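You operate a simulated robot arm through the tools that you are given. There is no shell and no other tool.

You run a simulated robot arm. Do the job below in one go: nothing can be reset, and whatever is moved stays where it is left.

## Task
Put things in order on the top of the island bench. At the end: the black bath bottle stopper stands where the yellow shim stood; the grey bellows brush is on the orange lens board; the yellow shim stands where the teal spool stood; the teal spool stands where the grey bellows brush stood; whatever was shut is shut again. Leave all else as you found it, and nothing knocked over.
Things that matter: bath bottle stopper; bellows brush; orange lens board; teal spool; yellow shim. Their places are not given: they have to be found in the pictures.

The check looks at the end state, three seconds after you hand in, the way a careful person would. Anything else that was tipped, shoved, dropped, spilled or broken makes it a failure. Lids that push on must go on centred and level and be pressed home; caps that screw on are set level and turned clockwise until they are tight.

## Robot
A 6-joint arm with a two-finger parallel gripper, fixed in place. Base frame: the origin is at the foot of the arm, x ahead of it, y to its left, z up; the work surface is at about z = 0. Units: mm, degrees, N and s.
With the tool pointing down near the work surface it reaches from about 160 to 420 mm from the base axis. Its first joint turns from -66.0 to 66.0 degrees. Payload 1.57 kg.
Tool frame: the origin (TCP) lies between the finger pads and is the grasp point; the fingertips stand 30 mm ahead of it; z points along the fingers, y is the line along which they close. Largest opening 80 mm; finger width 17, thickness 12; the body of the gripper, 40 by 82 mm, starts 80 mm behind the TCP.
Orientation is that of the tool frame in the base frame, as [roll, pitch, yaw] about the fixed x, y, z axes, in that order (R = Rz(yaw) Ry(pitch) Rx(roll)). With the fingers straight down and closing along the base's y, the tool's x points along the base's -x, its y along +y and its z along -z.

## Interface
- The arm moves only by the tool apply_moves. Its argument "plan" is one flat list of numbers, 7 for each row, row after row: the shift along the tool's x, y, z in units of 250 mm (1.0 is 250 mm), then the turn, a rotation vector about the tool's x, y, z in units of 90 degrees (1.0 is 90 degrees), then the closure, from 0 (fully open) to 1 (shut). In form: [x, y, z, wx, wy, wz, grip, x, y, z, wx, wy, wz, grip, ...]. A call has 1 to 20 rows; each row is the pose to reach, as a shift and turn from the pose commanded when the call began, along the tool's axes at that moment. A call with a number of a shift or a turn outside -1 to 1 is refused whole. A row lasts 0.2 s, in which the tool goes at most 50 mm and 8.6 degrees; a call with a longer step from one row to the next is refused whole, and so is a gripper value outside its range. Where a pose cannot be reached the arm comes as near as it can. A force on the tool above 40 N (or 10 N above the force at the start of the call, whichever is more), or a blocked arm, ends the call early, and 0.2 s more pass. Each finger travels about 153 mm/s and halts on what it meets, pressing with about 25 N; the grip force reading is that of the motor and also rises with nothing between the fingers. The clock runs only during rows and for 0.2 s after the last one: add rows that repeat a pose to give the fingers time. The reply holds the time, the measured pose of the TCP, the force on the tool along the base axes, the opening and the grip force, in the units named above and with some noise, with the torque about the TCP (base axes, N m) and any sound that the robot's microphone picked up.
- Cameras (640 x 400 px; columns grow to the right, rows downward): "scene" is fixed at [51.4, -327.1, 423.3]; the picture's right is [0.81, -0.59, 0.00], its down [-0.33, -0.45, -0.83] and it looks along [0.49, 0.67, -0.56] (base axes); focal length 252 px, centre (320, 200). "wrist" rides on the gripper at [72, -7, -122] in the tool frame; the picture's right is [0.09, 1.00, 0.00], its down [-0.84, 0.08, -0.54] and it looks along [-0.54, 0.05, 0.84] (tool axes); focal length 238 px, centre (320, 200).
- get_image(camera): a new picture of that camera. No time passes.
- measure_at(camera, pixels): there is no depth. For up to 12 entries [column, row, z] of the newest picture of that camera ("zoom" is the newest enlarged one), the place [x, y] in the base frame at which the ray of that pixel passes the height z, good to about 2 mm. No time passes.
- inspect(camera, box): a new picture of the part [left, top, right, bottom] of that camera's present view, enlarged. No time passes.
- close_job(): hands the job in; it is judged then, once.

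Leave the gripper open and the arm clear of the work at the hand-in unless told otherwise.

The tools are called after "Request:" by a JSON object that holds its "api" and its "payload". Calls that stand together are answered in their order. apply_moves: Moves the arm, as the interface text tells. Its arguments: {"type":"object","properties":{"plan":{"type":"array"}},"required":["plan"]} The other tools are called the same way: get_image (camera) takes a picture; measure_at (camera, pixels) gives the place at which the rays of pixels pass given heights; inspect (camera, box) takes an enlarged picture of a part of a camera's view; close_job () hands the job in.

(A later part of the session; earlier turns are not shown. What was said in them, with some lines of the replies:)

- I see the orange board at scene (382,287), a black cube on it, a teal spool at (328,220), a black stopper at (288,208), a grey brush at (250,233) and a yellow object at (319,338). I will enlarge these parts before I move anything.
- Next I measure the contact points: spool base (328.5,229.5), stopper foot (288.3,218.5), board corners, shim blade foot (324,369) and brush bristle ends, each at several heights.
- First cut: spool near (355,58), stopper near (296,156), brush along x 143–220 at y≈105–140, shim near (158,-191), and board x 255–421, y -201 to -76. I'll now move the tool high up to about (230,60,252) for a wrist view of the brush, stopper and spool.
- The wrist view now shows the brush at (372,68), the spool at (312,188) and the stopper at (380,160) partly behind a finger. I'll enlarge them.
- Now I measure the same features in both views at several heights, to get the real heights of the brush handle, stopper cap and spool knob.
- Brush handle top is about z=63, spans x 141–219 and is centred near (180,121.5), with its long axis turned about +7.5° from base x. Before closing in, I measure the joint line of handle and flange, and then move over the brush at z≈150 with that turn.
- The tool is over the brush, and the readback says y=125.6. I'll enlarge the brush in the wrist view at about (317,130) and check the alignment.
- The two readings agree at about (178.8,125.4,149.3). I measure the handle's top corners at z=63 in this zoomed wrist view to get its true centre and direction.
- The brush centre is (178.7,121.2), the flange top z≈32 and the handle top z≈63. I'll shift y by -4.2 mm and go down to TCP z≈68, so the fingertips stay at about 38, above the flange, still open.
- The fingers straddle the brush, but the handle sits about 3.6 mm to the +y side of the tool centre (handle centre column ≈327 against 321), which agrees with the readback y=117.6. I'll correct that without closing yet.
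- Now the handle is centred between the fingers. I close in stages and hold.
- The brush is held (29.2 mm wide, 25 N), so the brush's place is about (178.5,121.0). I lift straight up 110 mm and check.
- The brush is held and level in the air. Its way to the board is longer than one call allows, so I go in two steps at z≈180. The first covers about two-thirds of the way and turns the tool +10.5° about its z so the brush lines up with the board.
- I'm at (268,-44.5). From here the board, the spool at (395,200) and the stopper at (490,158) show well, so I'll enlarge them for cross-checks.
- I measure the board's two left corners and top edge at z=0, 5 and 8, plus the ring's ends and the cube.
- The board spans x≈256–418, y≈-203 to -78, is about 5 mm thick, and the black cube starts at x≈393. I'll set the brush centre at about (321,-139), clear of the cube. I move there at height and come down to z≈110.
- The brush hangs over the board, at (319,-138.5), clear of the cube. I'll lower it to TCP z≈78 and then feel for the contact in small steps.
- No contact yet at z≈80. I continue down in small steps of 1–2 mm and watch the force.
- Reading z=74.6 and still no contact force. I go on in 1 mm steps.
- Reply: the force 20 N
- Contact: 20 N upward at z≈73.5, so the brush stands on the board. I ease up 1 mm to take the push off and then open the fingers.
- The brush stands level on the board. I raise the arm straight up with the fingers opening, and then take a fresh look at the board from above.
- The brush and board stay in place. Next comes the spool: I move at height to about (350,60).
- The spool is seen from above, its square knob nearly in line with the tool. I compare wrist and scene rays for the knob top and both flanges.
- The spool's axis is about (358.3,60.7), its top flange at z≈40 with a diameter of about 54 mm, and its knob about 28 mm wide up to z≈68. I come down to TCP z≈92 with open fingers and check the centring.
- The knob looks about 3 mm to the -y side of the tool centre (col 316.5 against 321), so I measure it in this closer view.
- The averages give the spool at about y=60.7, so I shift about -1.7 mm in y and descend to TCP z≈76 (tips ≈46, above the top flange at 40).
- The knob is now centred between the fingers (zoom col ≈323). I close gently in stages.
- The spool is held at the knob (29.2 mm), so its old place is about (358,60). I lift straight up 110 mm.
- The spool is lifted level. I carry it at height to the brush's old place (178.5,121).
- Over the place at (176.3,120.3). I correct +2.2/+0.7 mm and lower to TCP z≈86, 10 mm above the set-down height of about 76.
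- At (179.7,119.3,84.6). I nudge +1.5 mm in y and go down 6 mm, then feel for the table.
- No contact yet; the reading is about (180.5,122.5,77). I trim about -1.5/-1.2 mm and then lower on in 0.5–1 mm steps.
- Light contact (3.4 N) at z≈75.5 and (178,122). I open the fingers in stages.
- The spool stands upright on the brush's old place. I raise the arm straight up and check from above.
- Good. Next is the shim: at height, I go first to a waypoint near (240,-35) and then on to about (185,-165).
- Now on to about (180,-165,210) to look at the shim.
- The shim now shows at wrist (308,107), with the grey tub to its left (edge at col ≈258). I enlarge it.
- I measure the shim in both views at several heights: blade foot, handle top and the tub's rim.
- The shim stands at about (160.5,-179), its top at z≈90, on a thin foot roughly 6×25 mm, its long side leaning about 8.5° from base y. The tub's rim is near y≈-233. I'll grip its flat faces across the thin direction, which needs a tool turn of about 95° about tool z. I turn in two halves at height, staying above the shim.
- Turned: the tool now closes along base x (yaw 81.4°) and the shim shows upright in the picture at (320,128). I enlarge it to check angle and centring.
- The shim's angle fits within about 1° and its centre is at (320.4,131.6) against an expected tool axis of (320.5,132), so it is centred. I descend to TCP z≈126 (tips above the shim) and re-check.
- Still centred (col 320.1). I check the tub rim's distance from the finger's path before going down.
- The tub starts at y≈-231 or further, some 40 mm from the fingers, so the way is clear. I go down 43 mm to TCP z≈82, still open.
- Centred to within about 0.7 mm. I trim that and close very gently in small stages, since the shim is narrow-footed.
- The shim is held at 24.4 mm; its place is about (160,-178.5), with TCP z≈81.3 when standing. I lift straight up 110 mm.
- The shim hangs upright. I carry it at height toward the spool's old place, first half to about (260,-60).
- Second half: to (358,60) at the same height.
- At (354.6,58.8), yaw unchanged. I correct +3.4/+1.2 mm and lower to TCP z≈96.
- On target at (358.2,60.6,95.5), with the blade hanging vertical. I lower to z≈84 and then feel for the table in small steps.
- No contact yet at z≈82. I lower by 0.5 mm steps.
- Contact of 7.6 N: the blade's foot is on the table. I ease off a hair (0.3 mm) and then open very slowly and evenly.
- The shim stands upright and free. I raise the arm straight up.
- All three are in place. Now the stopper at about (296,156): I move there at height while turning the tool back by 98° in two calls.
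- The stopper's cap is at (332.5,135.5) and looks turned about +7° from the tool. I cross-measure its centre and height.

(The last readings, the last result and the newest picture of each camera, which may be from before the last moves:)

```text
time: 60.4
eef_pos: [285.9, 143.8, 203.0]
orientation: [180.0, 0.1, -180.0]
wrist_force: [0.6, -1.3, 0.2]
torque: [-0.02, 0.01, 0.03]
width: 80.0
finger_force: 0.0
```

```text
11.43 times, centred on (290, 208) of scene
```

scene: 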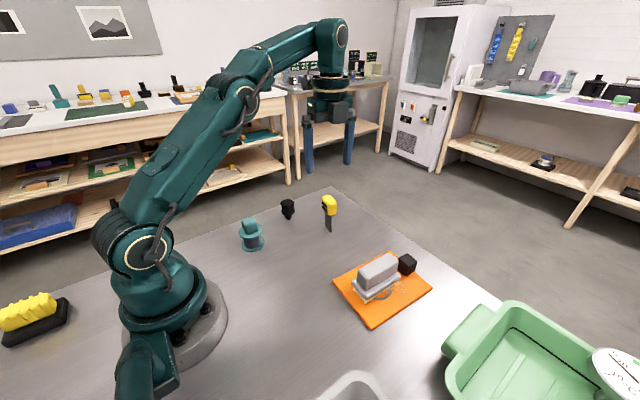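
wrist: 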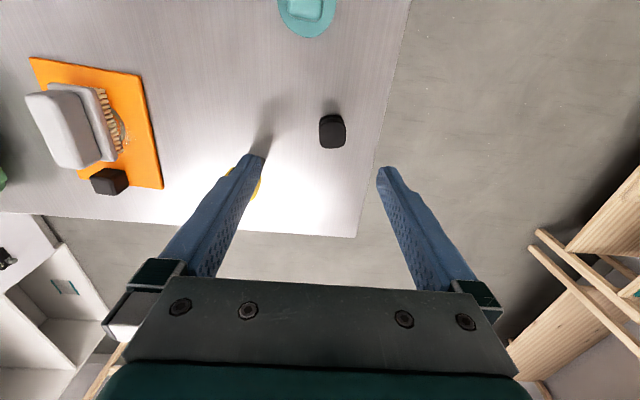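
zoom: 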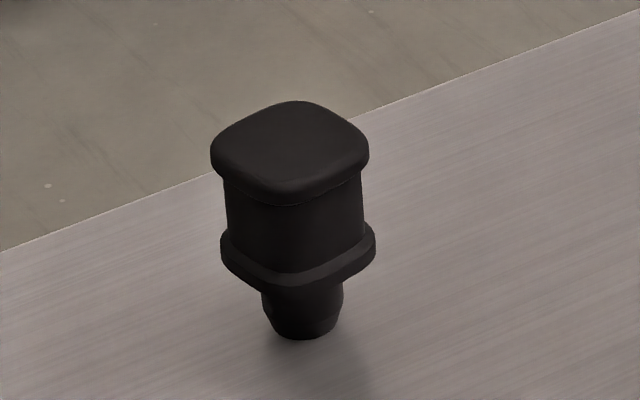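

The stopper is at about (299.7,159.4), cap top z≈46. I shift over it, turn +7° and lower to TCP z≈120 for a closer check.

Request:
{"api": "apply_moves", "payload": {"plan": [-0.03, 0.035, 0.03, 0, 0, -0.04, 0, -0.0552, 0.062, 0.12, 0, 0, -0.078, 0, -0.0552, 0.062, 0.24, 0, 0, -0.078, 0, -0.0552, 0.062, 0.33, 0, 0, -0.078, 0, -0.0552, 0.062, 0.33, 0, 0, -0.078, 0, -0.0552, 0.062, 0.33, 0, 0, -0.078, 0]}}

Request:
{"api": "get_image", "payload": {"camera": "wrist"}}

Request:
{"api": "inspect", "payload": {"camera": "wrist", "box": [280, 120, 360, 190]}}

```text
time: 61.8
eef_pos: [299.9, 159.1, 119.9]
orientation: [-180.0, 0.0, -173.0]
wrist_force: [0.1, 0.0, -0.3]
torque: [-0.03, 0.0, 0.02]
width: 80.0
finger_force: 0.1
```

```text
taken
```

wrist: 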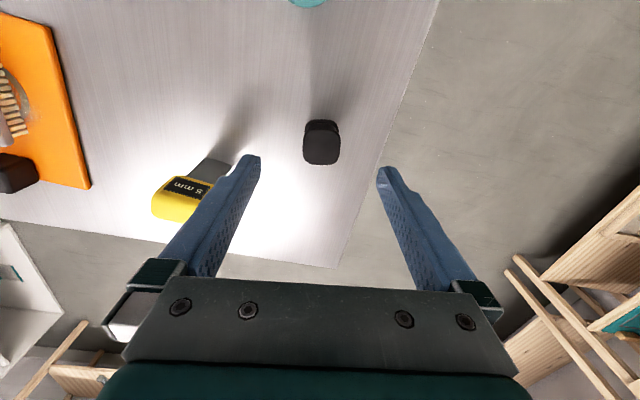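

```text
5.71 times, centred on (320, 155) of wrist
```

zoom: 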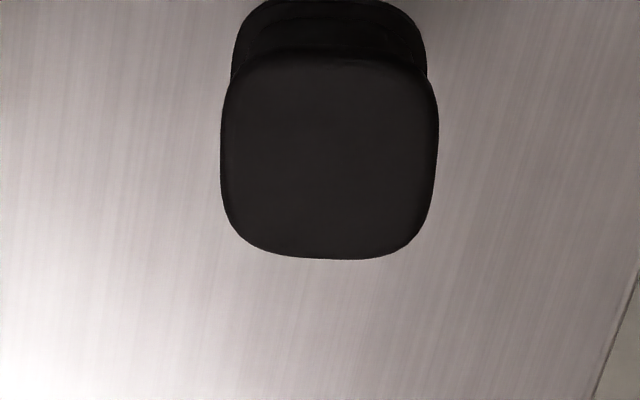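

Centred (cap at (321.6,147.3), expected (320.6,147.7)), and the shim is well clear of the left finger. I descend to TCP z≈50, still open.

Request:
{"api": "apply_moves", "payload": {"plan": [0, 0, 0.07, 0, 0, 0, 0, 0, 0, 0.17, 0, 0, 0, 0, 0, 0, 0.25, 0, 0, 0, 0, 0, 0, 0.28, 0, 0, 0, 0, 0, 0, 0.28, 0, 0, 0, 0]}}

Request:
{"api": "get_image", "payload": {"camera": "wrist"}}

Request:
{"api": "inspect", "payload": {"camera": "scene", "box": [230, 140, 350, 250]}}

```text
time: 63.0
eef_pos: [301.8, 160.0, 49.3]
orientation: [-179.9, 0.2, -172.9]
wrist_force: [-0.1, -0.5, -1.6]
torque: [0.0, 0.01, 0.01]
width: 79.8
finger_force: 0.2
```

```text
taken
```

wrist: 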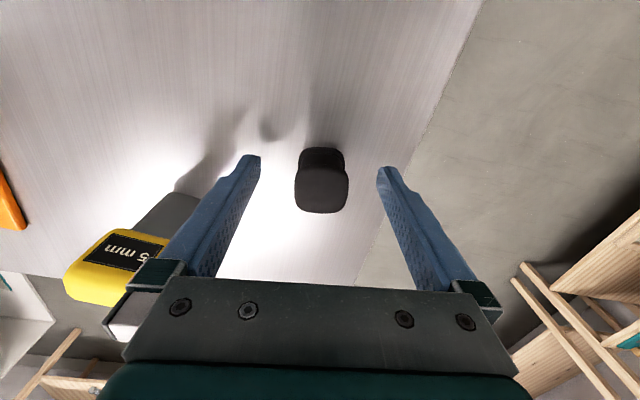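

```text
3.64 times, centred on (290, 195) of scene
```

zoom: 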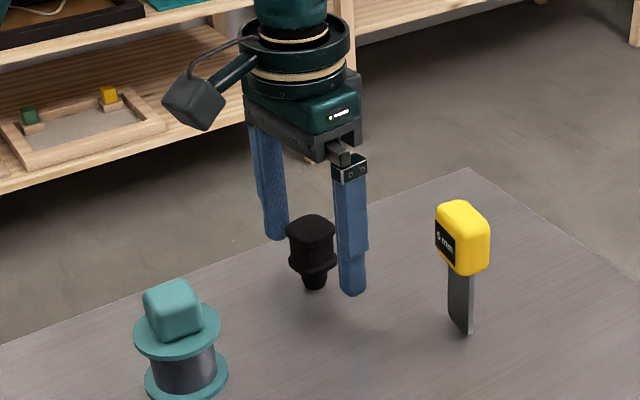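

Well centred, at z=49.3. I go down another 6 mm (tips at about 13, beside cap and flange) and close in small stages.

Request:
{"api": "apply_moves", "payload": {"plan": [0, 0, 0.012, 0, 0, 0, 0, 0, 0, 0.024, 0, 0, 0, 0, 0, 0, 0.024, 0, 0, 0, 0.3, 0, 0, 0.024, 0, 0, 0, 0.45, 0, 0, 0.024, 0, 0, 0, 0.52, 0, 0, 0.024, 0, 0, 0, 0.56, 0, 0, 0.024, 0, 0, 0, 0.6, 0, 0, 0.024, 0, 0, 0, 0.64, 0, 0, 0.024, 0, 0, 0, 0.7, 0, 0, 0.024, 0, 0, 0, 0.85, 0, 0, 0.024, 0, 0, 0, 0.9]}}

Request:
{"api": "inspect", "payload": {"camera": "wrist", "box": [240, 110, 400, 230]}}

Request:
{"api": "inspect", "payload": {"camera": "scene", "box": [240, 160, 340, 240]}}

```text
time: 65.4
eef_pos: [300.9, 159.5, 44.1]
orientation: [-180.0, 0.1, -172.9]
wrist_force: [-0.2, -0.4, 0.6]
torque: [0.02, 0.02, 0.03]
width: 30.8
finger_force: 24.5
```

```text
3.33 times, centred on (320, 170) of wrist
```

zoom: 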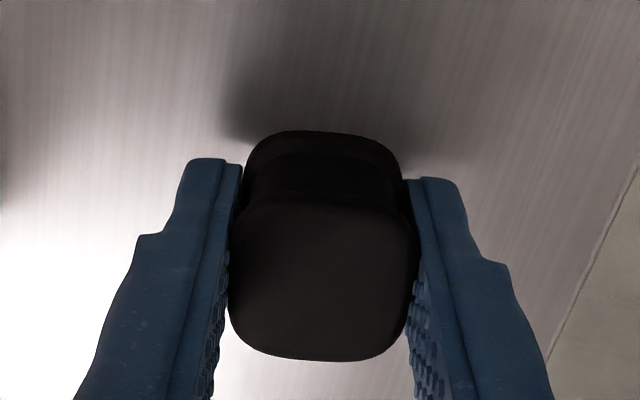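

```text
5.00 times, centred on (290, 200) of scene
```

zoom: 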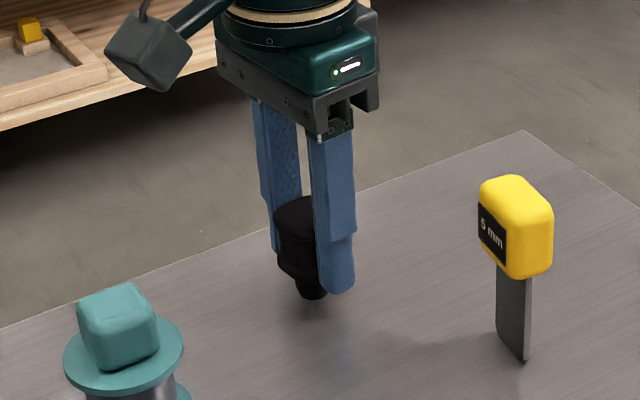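

The stopper is held at 30.8 mm with TCP z≈43.6 when standing. I lift it straight up about 140 mm.

Request:
{"api": "apply_moves", "payload": {"plan": [0, 0, -0.03, 0, 0, 0, 0.9, 0, 0, -0.12, 0, 0, 0, 0.9, 0, 0, -0.27, 0, 0, 0, 0.9, 0, 0, -0.42, 0, 0, 0, 0.9, 0, 0, -0.54, 0, 0, 0, 0.9, 0, 0, -0.56, 0, 0, 0, 0.9, 0, 0, -0.56, 0, 0, 0, 0.9]}}

Request:
{"api": "get_image", "payload": {"camera": "wrist"}}

Request:
{"api": "inspect", "payload": {"camera": "scene", "box": [220, 110, 360, 260]}}

```text
time: 67.0
eef_pos: [300.6, 160.2, 184.6]
orientation: [-180.0, 0.1, -172.9]
wrist_force: [-0.6, 1.2, 0.1]
torque: [0.0, 0.01, 0.0]
width: 31.0
finger_force: 24.8
```

```text
taken
```

wrist: 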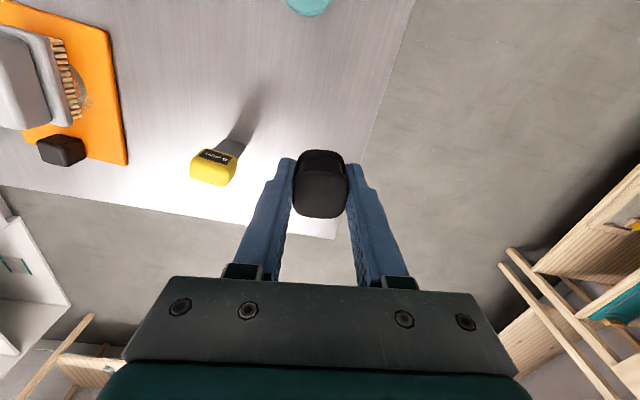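

```text
2.67 times, centred on (290, 185) of scene
```

zoom: 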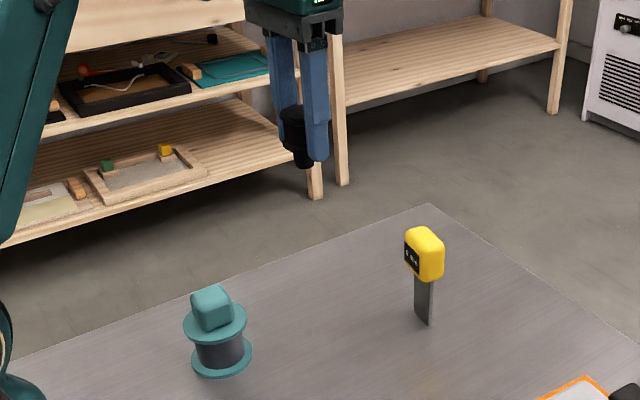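

The stopper is held level. I carry it via a waypoint near (240,-20).

Request:
{"api": "apply_moves", "payload": {"plan": [0.04, -0.08, 0, 0, 0, 0, 0.9, 0.1, -0.22, 0, 0, 0, 0, 0.9, 0.18, -0.38, 0, 0, 0, 0, 0.9, 0.26, -0.54, 0, 0, 0, 0, 0.9, 0.315, -0.65, 0, 0, 0, 0, 0.9, 0.33, -0.685, 0, 0, 0, 0, 0.9, 0.33, -0.685, 0, 0, 0, 0, 0.9]}}

Request:
{"api": "get_image", "payload": {"camera": "wrist"}}

```text
time: 68.6
eef_pos: [239.4, -21.2, 184.6]
orientation: [180.0, 0.1, -172.9]
wrist_force: [-0.4, -0.3, 0.4]
torque: [0.02, -0.01, -0.04]
width: 31.0
finger_force: 25.0
```

```text
taken
```

wrist: 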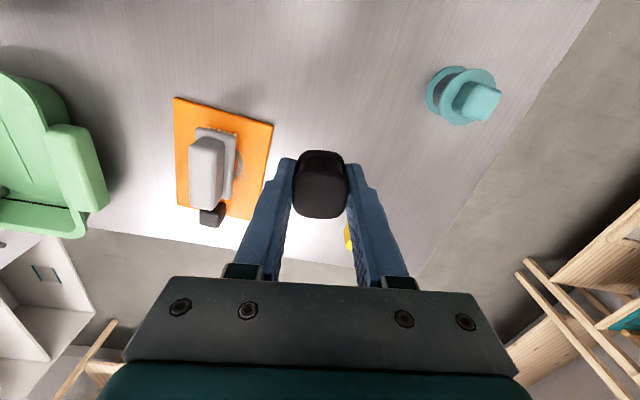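

Second part: to the shim's old place (160,-178.5) at the same height.

Request:
{"api": "apply_moves", "payload": {"plan": [0.05, -0.07, 0, 0, 0, 0, 0.9, 0.14, -0.2, 0, 0, 0, 0, 0.9, 0.23, -0.34, 0, 0, 0, 0, 0.9, 0.32, -0.48, 0, 0, 0, 0, 0.9, 0.38, -0.565, 0, 0, 0, 0, 0.9, 0.392, -0.586, 0, 0, 0, 0, 0.9, 0.392, -0.586, 0, 0, 0, 0, 0.9, 0.392, -0.586, 0, 0, 0, 0, 0.9]}}

Request:
{"api": "get_image", "payload": {"camera": "wrist"}}

Request:
{"api": "get_image", "payload": {"camera": "scene"}}

```text
time: 70.4
eef_pos: [160.2, -178.4, 184.0]
orientation: [-180.0, 0.1, -173.0]
wrist_force: [-0.1, -0.7, 0.1]
torque: [0.02, -0.01, -0.03]
width: 31.1
finger_force: 25.3
```

```text
taken
```

wrist: 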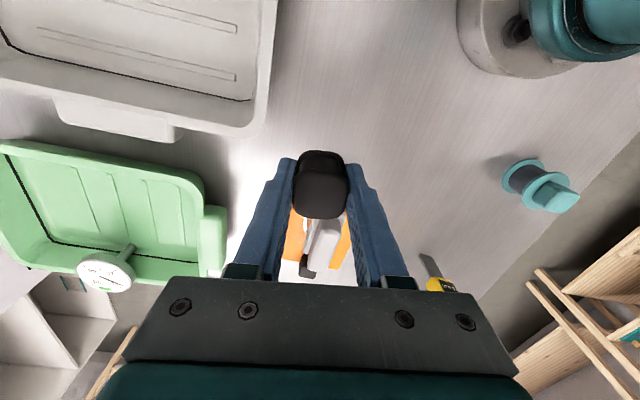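

```text
taken
```

scene: 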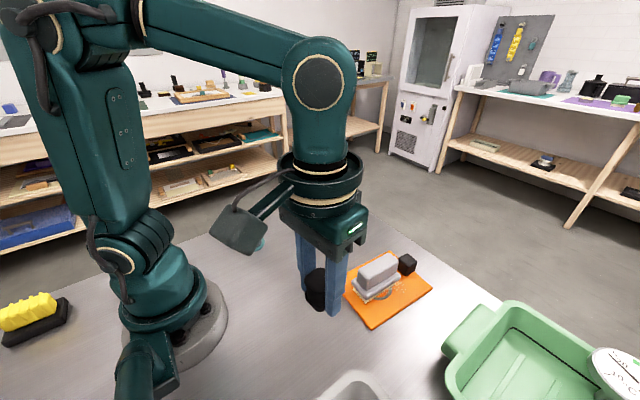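

On target at (160.2,-178.4). I lower to TCP z≈58, about 14 mm above set-down.

Request:
{"api": "apply_moves", "payload": {"plan": [0, 0, 0.06, 0, 0, 0, 0.9, 0, 0, 0.18, 0, 0, 0, 0.9, 0, 0, 0.32, 0, 0, 0, 0.9, 0, 0, 0.44, 0, 0, 0, 0.9, 0, 0, 0.504, 0, 0, 0, 0.9, 0, 0, 0.504, 0, 0, 0, 0.9]}}

Request:
{"api": "apply_moves", "payload": {"plan": [0, 0, 0, 0, 0, 0, 0.9]}}

Request:
{"api": "inspect", "payload": {"camera": "scene", "box": [260, 280, 400, 400]}}

Request:
{"api": "get_image", "payload": {"camera": "wrist"}}

```text
time: 71.8
eef_pos: [162.8, -178.2, 58.2]
orientation: [-179.9, 0.2, -172.9]
wrist_force: [-0.1, 0.3, 0.0]
torque: [0.0, 0.0, -0.03]
width: 31.1
finger_force: 24.8
```

```text
time: 72.2
eef_pos: [162.1, -178.8, 58.0]
orientation: [179.9, 0.1, -172.9]
wrist_force: [0.3, -0.2, -0.5]
torque: [-0.01, -0.01, 0.0]
width: 31.2
finger_force: 24.5
```

```text
3.33 times, centred on (330, 340) of scene
```

zoom: 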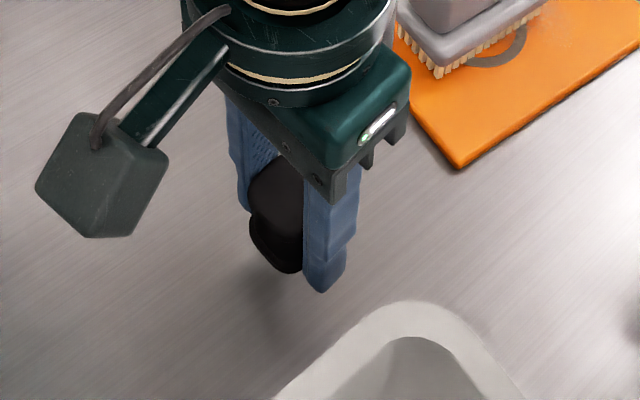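

```text
taken
```

wrist: 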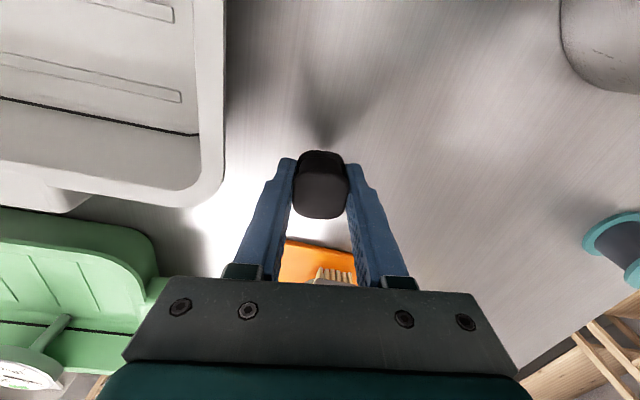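

At (162.4,-178.5). I trim -2.2 mm in x and go down 10 mm, then feel for the table.

Request:
{"api": "apply_moves", "payload": {"plan": [0.0087, 0.001, 0.012, 0, 0, 0, 0.9, 0.0087, 0.001, 0.028, 0, 0, 0, 0.9, 0.0087, 0.001, 0.042, 0, 0, 0, 0.9, 0.0087, 0.001, 0.042, 0, 0, 0, 0.9]}}

Request:
{"api": "apply_moves", "payload": {"plan": [0, 0, 0.004, 0, 0, 0, 0.9, 0, 0, 0.008, 0, 0, 0, 0.9, 0, 0, 0.008, 0, 0, 0, 0.9]}}

```text
time: 73.2
eef_pos: [159.1, -178.8, 46.0]
orientation: [-179.9, 0.0, -172.9]
wrist_force: [-0.7, 0.9, -0.2]
torque: [-0.01, -0.03, 0.02]
width: 30.9
finger_force: 25.2
```

```text
time: 74.0
eef_pos: [158.2, -179.2, 44.9]
orientation: [-180.0, 0.1, -172.9]
wrist_force: [-0.7, 0.0, -0.7]
torque: [-0.01, -0.02, -0.01]
width: 31.2
finger_force: 24.5
```

No contact at z≈45. I nudge +1 mm in x and go on down in 0.5 mm steps.

Request:
{"api": "apply_moves", "payload": {"plan": [-0.004, 0, 0, 0, 0, 0, 0.9, -0.004, 0, 0.002, 0, 0, 0, 0.9, -0.004, 0, 0.004, 0, 0, 0, 0.9, -0.004, 0, 0.004, 0, 0, 0, 0.9]}}

Request:
{"api": "apply_moves", "payload": {"plan": [0, 0, 0.002, 0, 0, 0, 0.9, 0, 0, 0.004, 0, 0, 0, 0.9, 0, 0, 0.004, 0, 0, 0, 0.9]}}

```text
time: 75.0
eef_pos: [159.6, -178.6, 44.0]
orientation: [-180.0, 0.0, -172.9]
wrist_force: [0.6, 0.6, -0.4]
torque: [-0.01, 0.0, 0.03]
width: 30.9
finger_force: 25.1
```

```text
time: 75.8
eef_pos: [158.5, -179.6, 43.2]
orientation: [180.0, 0.1, -172.9]
wrist_force: [-2.6, 5.3, 19.1]
torque: [0.14, 0.15, -0.04]
width: 31.0
finger_force: 25.7
```

Contact of 19 N at z≈43.2: the stopper stands on the table. I ease up 0.6 mm and then open slowly, only to about 52 mm because of the tub at -y.

Request:
{"api": "apply_moves", "payload": {"plan": [0, 0, -0.0024, 0, 0, 0, 0.9, 0, 0, -0.0024, 0, 0, 0, 0.9]}}

```text
time: 76.4
eef_pos: [159.1, -178.5, 43.1]
orientation: [-180.0, 0.1, -172.9]
wrist_force: [0.2, 0.2, -0.7]
torque: [0.01, 0.0, -0.02]
width: 31.2
finger_force: 25.2
```

The push is gone (about 0 N), so the foot hovers a hair or just touches. I lower 0.25 mm and open in small stages.

Request:
{"api": "apply_moves", "payload": {"plan": [0, 0, 0.001, 0, 0, 0, 0.9, 0, 0, 0.001, 0, 0, 0, 0.64, 0, 0, 0.001, 0, 0, 0, 0.62, 0, 0, 0.001, 0, 0, 0, 0.61, 0, 0, 0.001, 0, 0, 0, 0.6, 0, 0, 0.001, 0, 0, 0, 0.59, 0, 0, 0.001, 0, 0, 0, 0.57, 0, 0, 0.001, 0, 0, 0, 0.54, 0, 0, 0.001, 0, 0, 0, 0.48, 0, 0, 0.001, 0, 0, 0, 0.4, 0, 0, 0.001, 0, 0, 0, 0.35, 0, 0, 0.001, 0, 0, 0, 0.35]}}

Request:
{"api": "get_image", "payload": {"camera": "wrist"}}

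Request:
{"api": "inspect", "payload": {"camera": "scene", "box": [260, 280, 400, 400]}}

```text
time: 79.0
eef_pos: [158.8, -178.4, 43.6]
orientation: [-179.9, 0.1, -173.0]
wrist_force: [0.0, 0.3, 0.2]
torque: [0.0, 0.0, -0.03]
width: 52.1
finger_force: 0.0
```

```text
taken
```

wrist: 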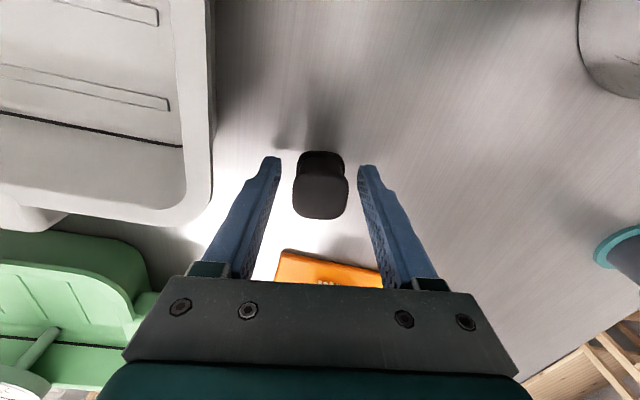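

```text
3.33 times, centred on (330, 340) of scene
```

zoom: 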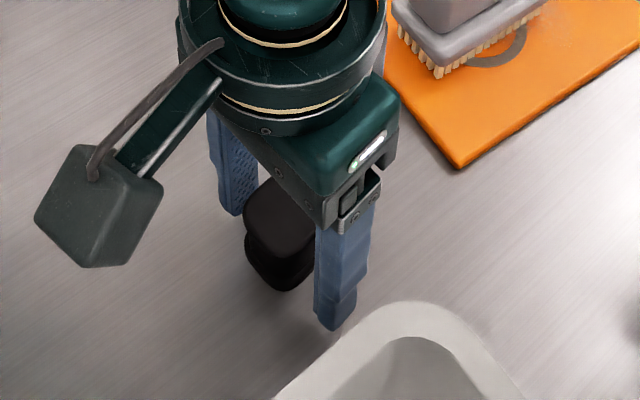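

The stopper stands upright, fingers clear. I lift straight up keeping the fingers at 52 mm until above the tub, then open fully.

Request:
{"api": "apply_moves", "payload": {"plan": [0, 0, -0.03, 0, 0, 0, 0.35, 0, 0, -0.12, 0, 0, 0, 0.35, 0, 0, -0.26, 0, 0, 0, 0.35, 0, 0, -0.42, 0, 0, 0, 0.35, 0, 0, -0.56, 0, 0, 0, 0.2, 0, 0, -0.64, 0, 0, 0, 0, 0, 0, -0.64, 0, 0, 0, 0]}}

Request:
{"api": "get_image", "payload": {"camera": "wrist"}}

Request:
{"api": "get_image", "payload": {"camera": "scene"}}

```text
time: 80.6
eef_pos: [160.6, -178.5, 204.4]
orientation: [180.0, 0.1, -172.9]
wrist_force: [-0.1, -0.1, -0.1]
torque: [0.0, -0.02, 0.0]
width: 79.9
finger_force: 0.1
```

```text
taken
```

wrist: 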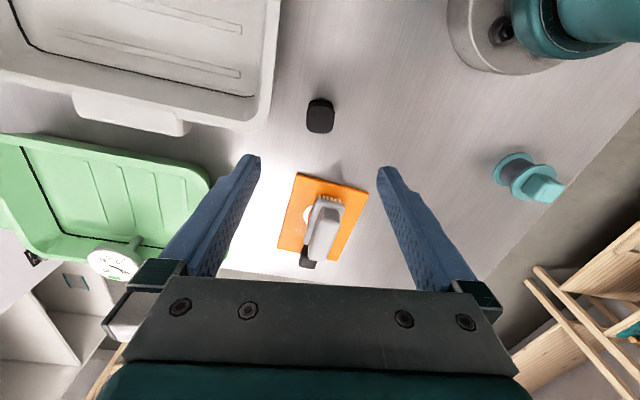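

```text
taken
```

scene: 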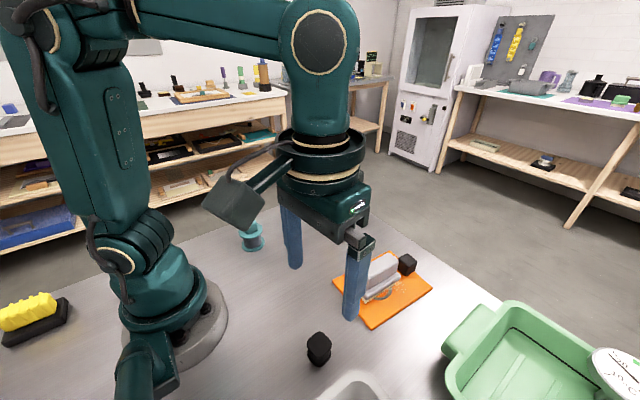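

Everything stands. I move the arm back to the start pose, clear of the work, and verify all places from there.

Request:
{"api": "apply_moves", "payload": {"plan": [-0.04, 0.03, -0.05, 0, 0, 0.02, 0, -0.14, 0.09, -0.12, 0, 0, 0.05, 0, -0.25, 0.16, -0.17, 0, 0, 0.078, 0, -0.34, 0.22, -0.192, 0, 0, 0.078, 0, -0.376, 0.24, -0.192, 0, 0, 0.078, 0, -0.376, 0.24, -0.192, 0, 0, 0.078, 0]}}

Request:
{"api": "get_image", "payload": {"camera": "scene"}}

Request:
{"api": "get_image", "payload": {"camera": "wrist"}}

Request:
{"api": "inspect", "payload": {"camera": "scene", "box": [210, 170, 370, 280]}}

Request:
{"api": "inspect", "payload": {"camera": "scene", "box": [280, 240, 460, 380]}}

```text
time: 82.0
eef_pos: [245.4, -107.4, 250.8]
orientation: [179.9, 0.1, -180.0]
wrist_force: [0.1, 0.5, 0.2]
torque: [-0.01, -0.03, 0.0]
width: 80.0
finger_force: 0.0
```

```text
taken
```

scene: 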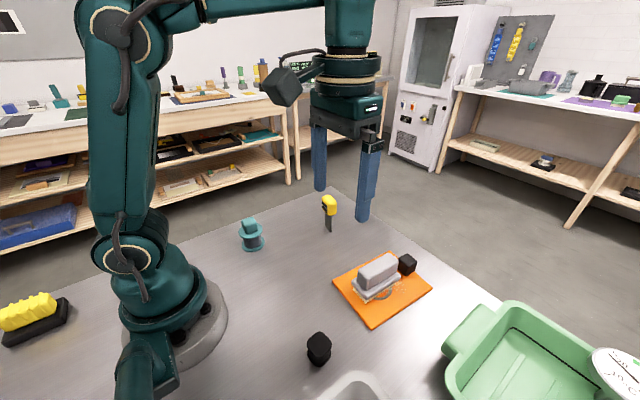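

```text
taken
```

wrist: 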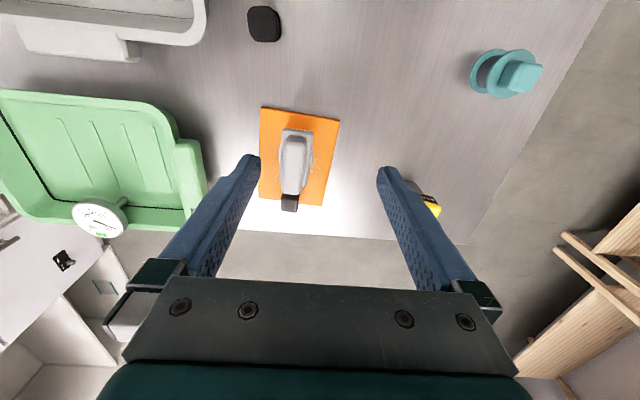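

```text
3.64 times, centred on (290, 225) of scene
```

zoom: 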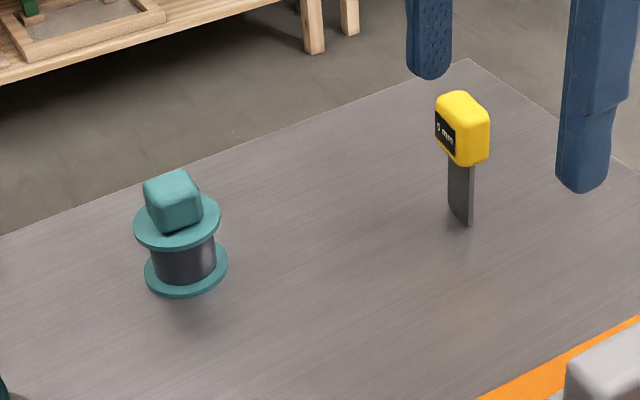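

```text
2.86 times, centred on (370, 310) of scene
```

zoom: 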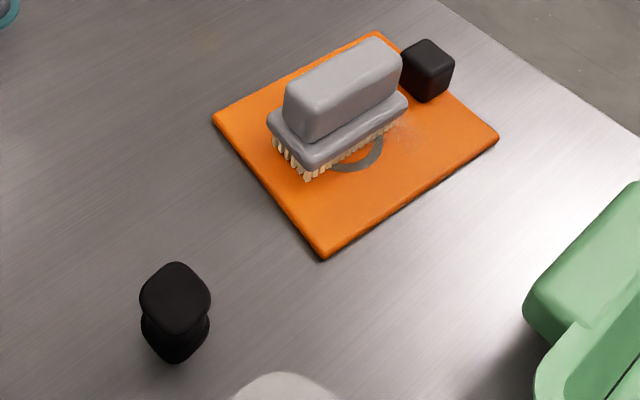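

All stand upright; the board and cube look unmoved. I measure the final places: spool base (253.5,242.8), shim foot (about 329.5,230), stopper foot (320,363) and board corners.

Request:
{"api": "measure_at", "payload": {"camera": "scene", "pixels": [[253.5, 242.8, 3], [331.2, 231.5, 0], [325.3, 228, 0], [319.5, 364.5, 0], [332.5, 281.3, 5], [389.3, 250.8, 5], [432.5, 287.5, 5], [371.3, 330.5, 5], [319.5, 341, 46]]}}

Request:
{"api": "inspect", "payload": {"camera": "scene", "box": [290, 310, 350, 380]}}

Request:
{"api": "inspect", "payload": {"camera": "scene", "box": [320, 240, 450, 340]}}

```text
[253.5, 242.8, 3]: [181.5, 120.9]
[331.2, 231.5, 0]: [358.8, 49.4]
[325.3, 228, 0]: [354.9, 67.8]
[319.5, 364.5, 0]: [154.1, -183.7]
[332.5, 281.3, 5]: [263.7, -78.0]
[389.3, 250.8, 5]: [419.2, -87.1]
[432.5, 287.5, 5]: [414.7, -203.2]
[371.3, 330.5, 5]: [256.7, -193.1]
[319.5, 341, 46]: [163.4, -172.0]
```

```text
5.71 times, centred on (320, 345) of scene
```

zoom: 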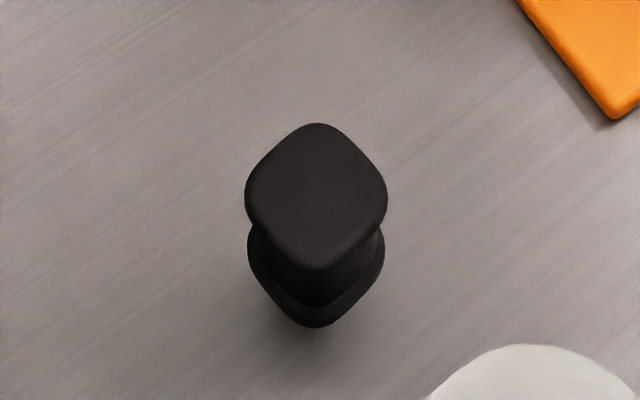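

```text
4.00 times, centred on (385, 290) of scene
```

zoom: 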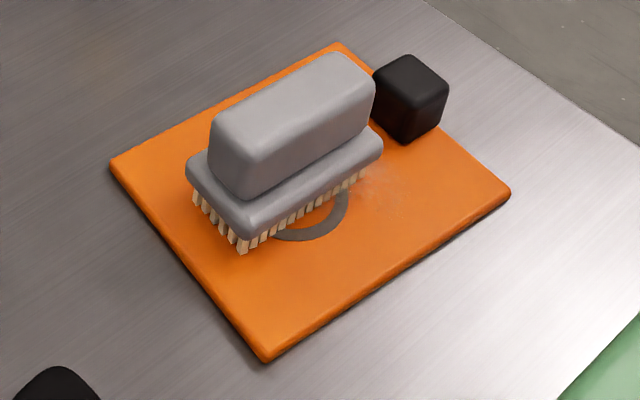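

The board's corners match the first picture. The spool stands at about (180,121), the shim at about (358,60), the stopper at about (160,-178), and the brush is flat on the board. Nothing was opened, the gripper is open and the arm is at its start pose, so I hand in.

Request:
{"api": "close_job", "payload": {}}

```text
The job is handed in.
```

I've put the four things in their new places and handed the job in. In the last pictures everything stood upright and nothing else looked moved; the hand-in reply did not say how it was judged.

| Thing | Where it is now (x, y in mm) | Whose place or where |
|---|---|---|
| Grey bellows brush | about (320, -138) | flat on the orange lens board, clear of the black cube |
| Teal spool | about (180, 121) | where the brush stood, about (178.5, 121) |
| Yellow shim | about (358, 60) | where the spool stood, about (358, 60) |
| Black bath bottle stopper | about (160, -178) | where the shim stood, about (160, -178.5) |

- **Accuracy:** these positions come from pose readings and camera measurements, each good to about 2 mm.
- **Orange board:** its corners are at the same pixels as in the first picture, so setting the brush down did not shift it.
- **Shut things:** I opened nothing, so there was nothing to shut again.
- **Arm:** the gripper is open and the arm is back at its starting pose.
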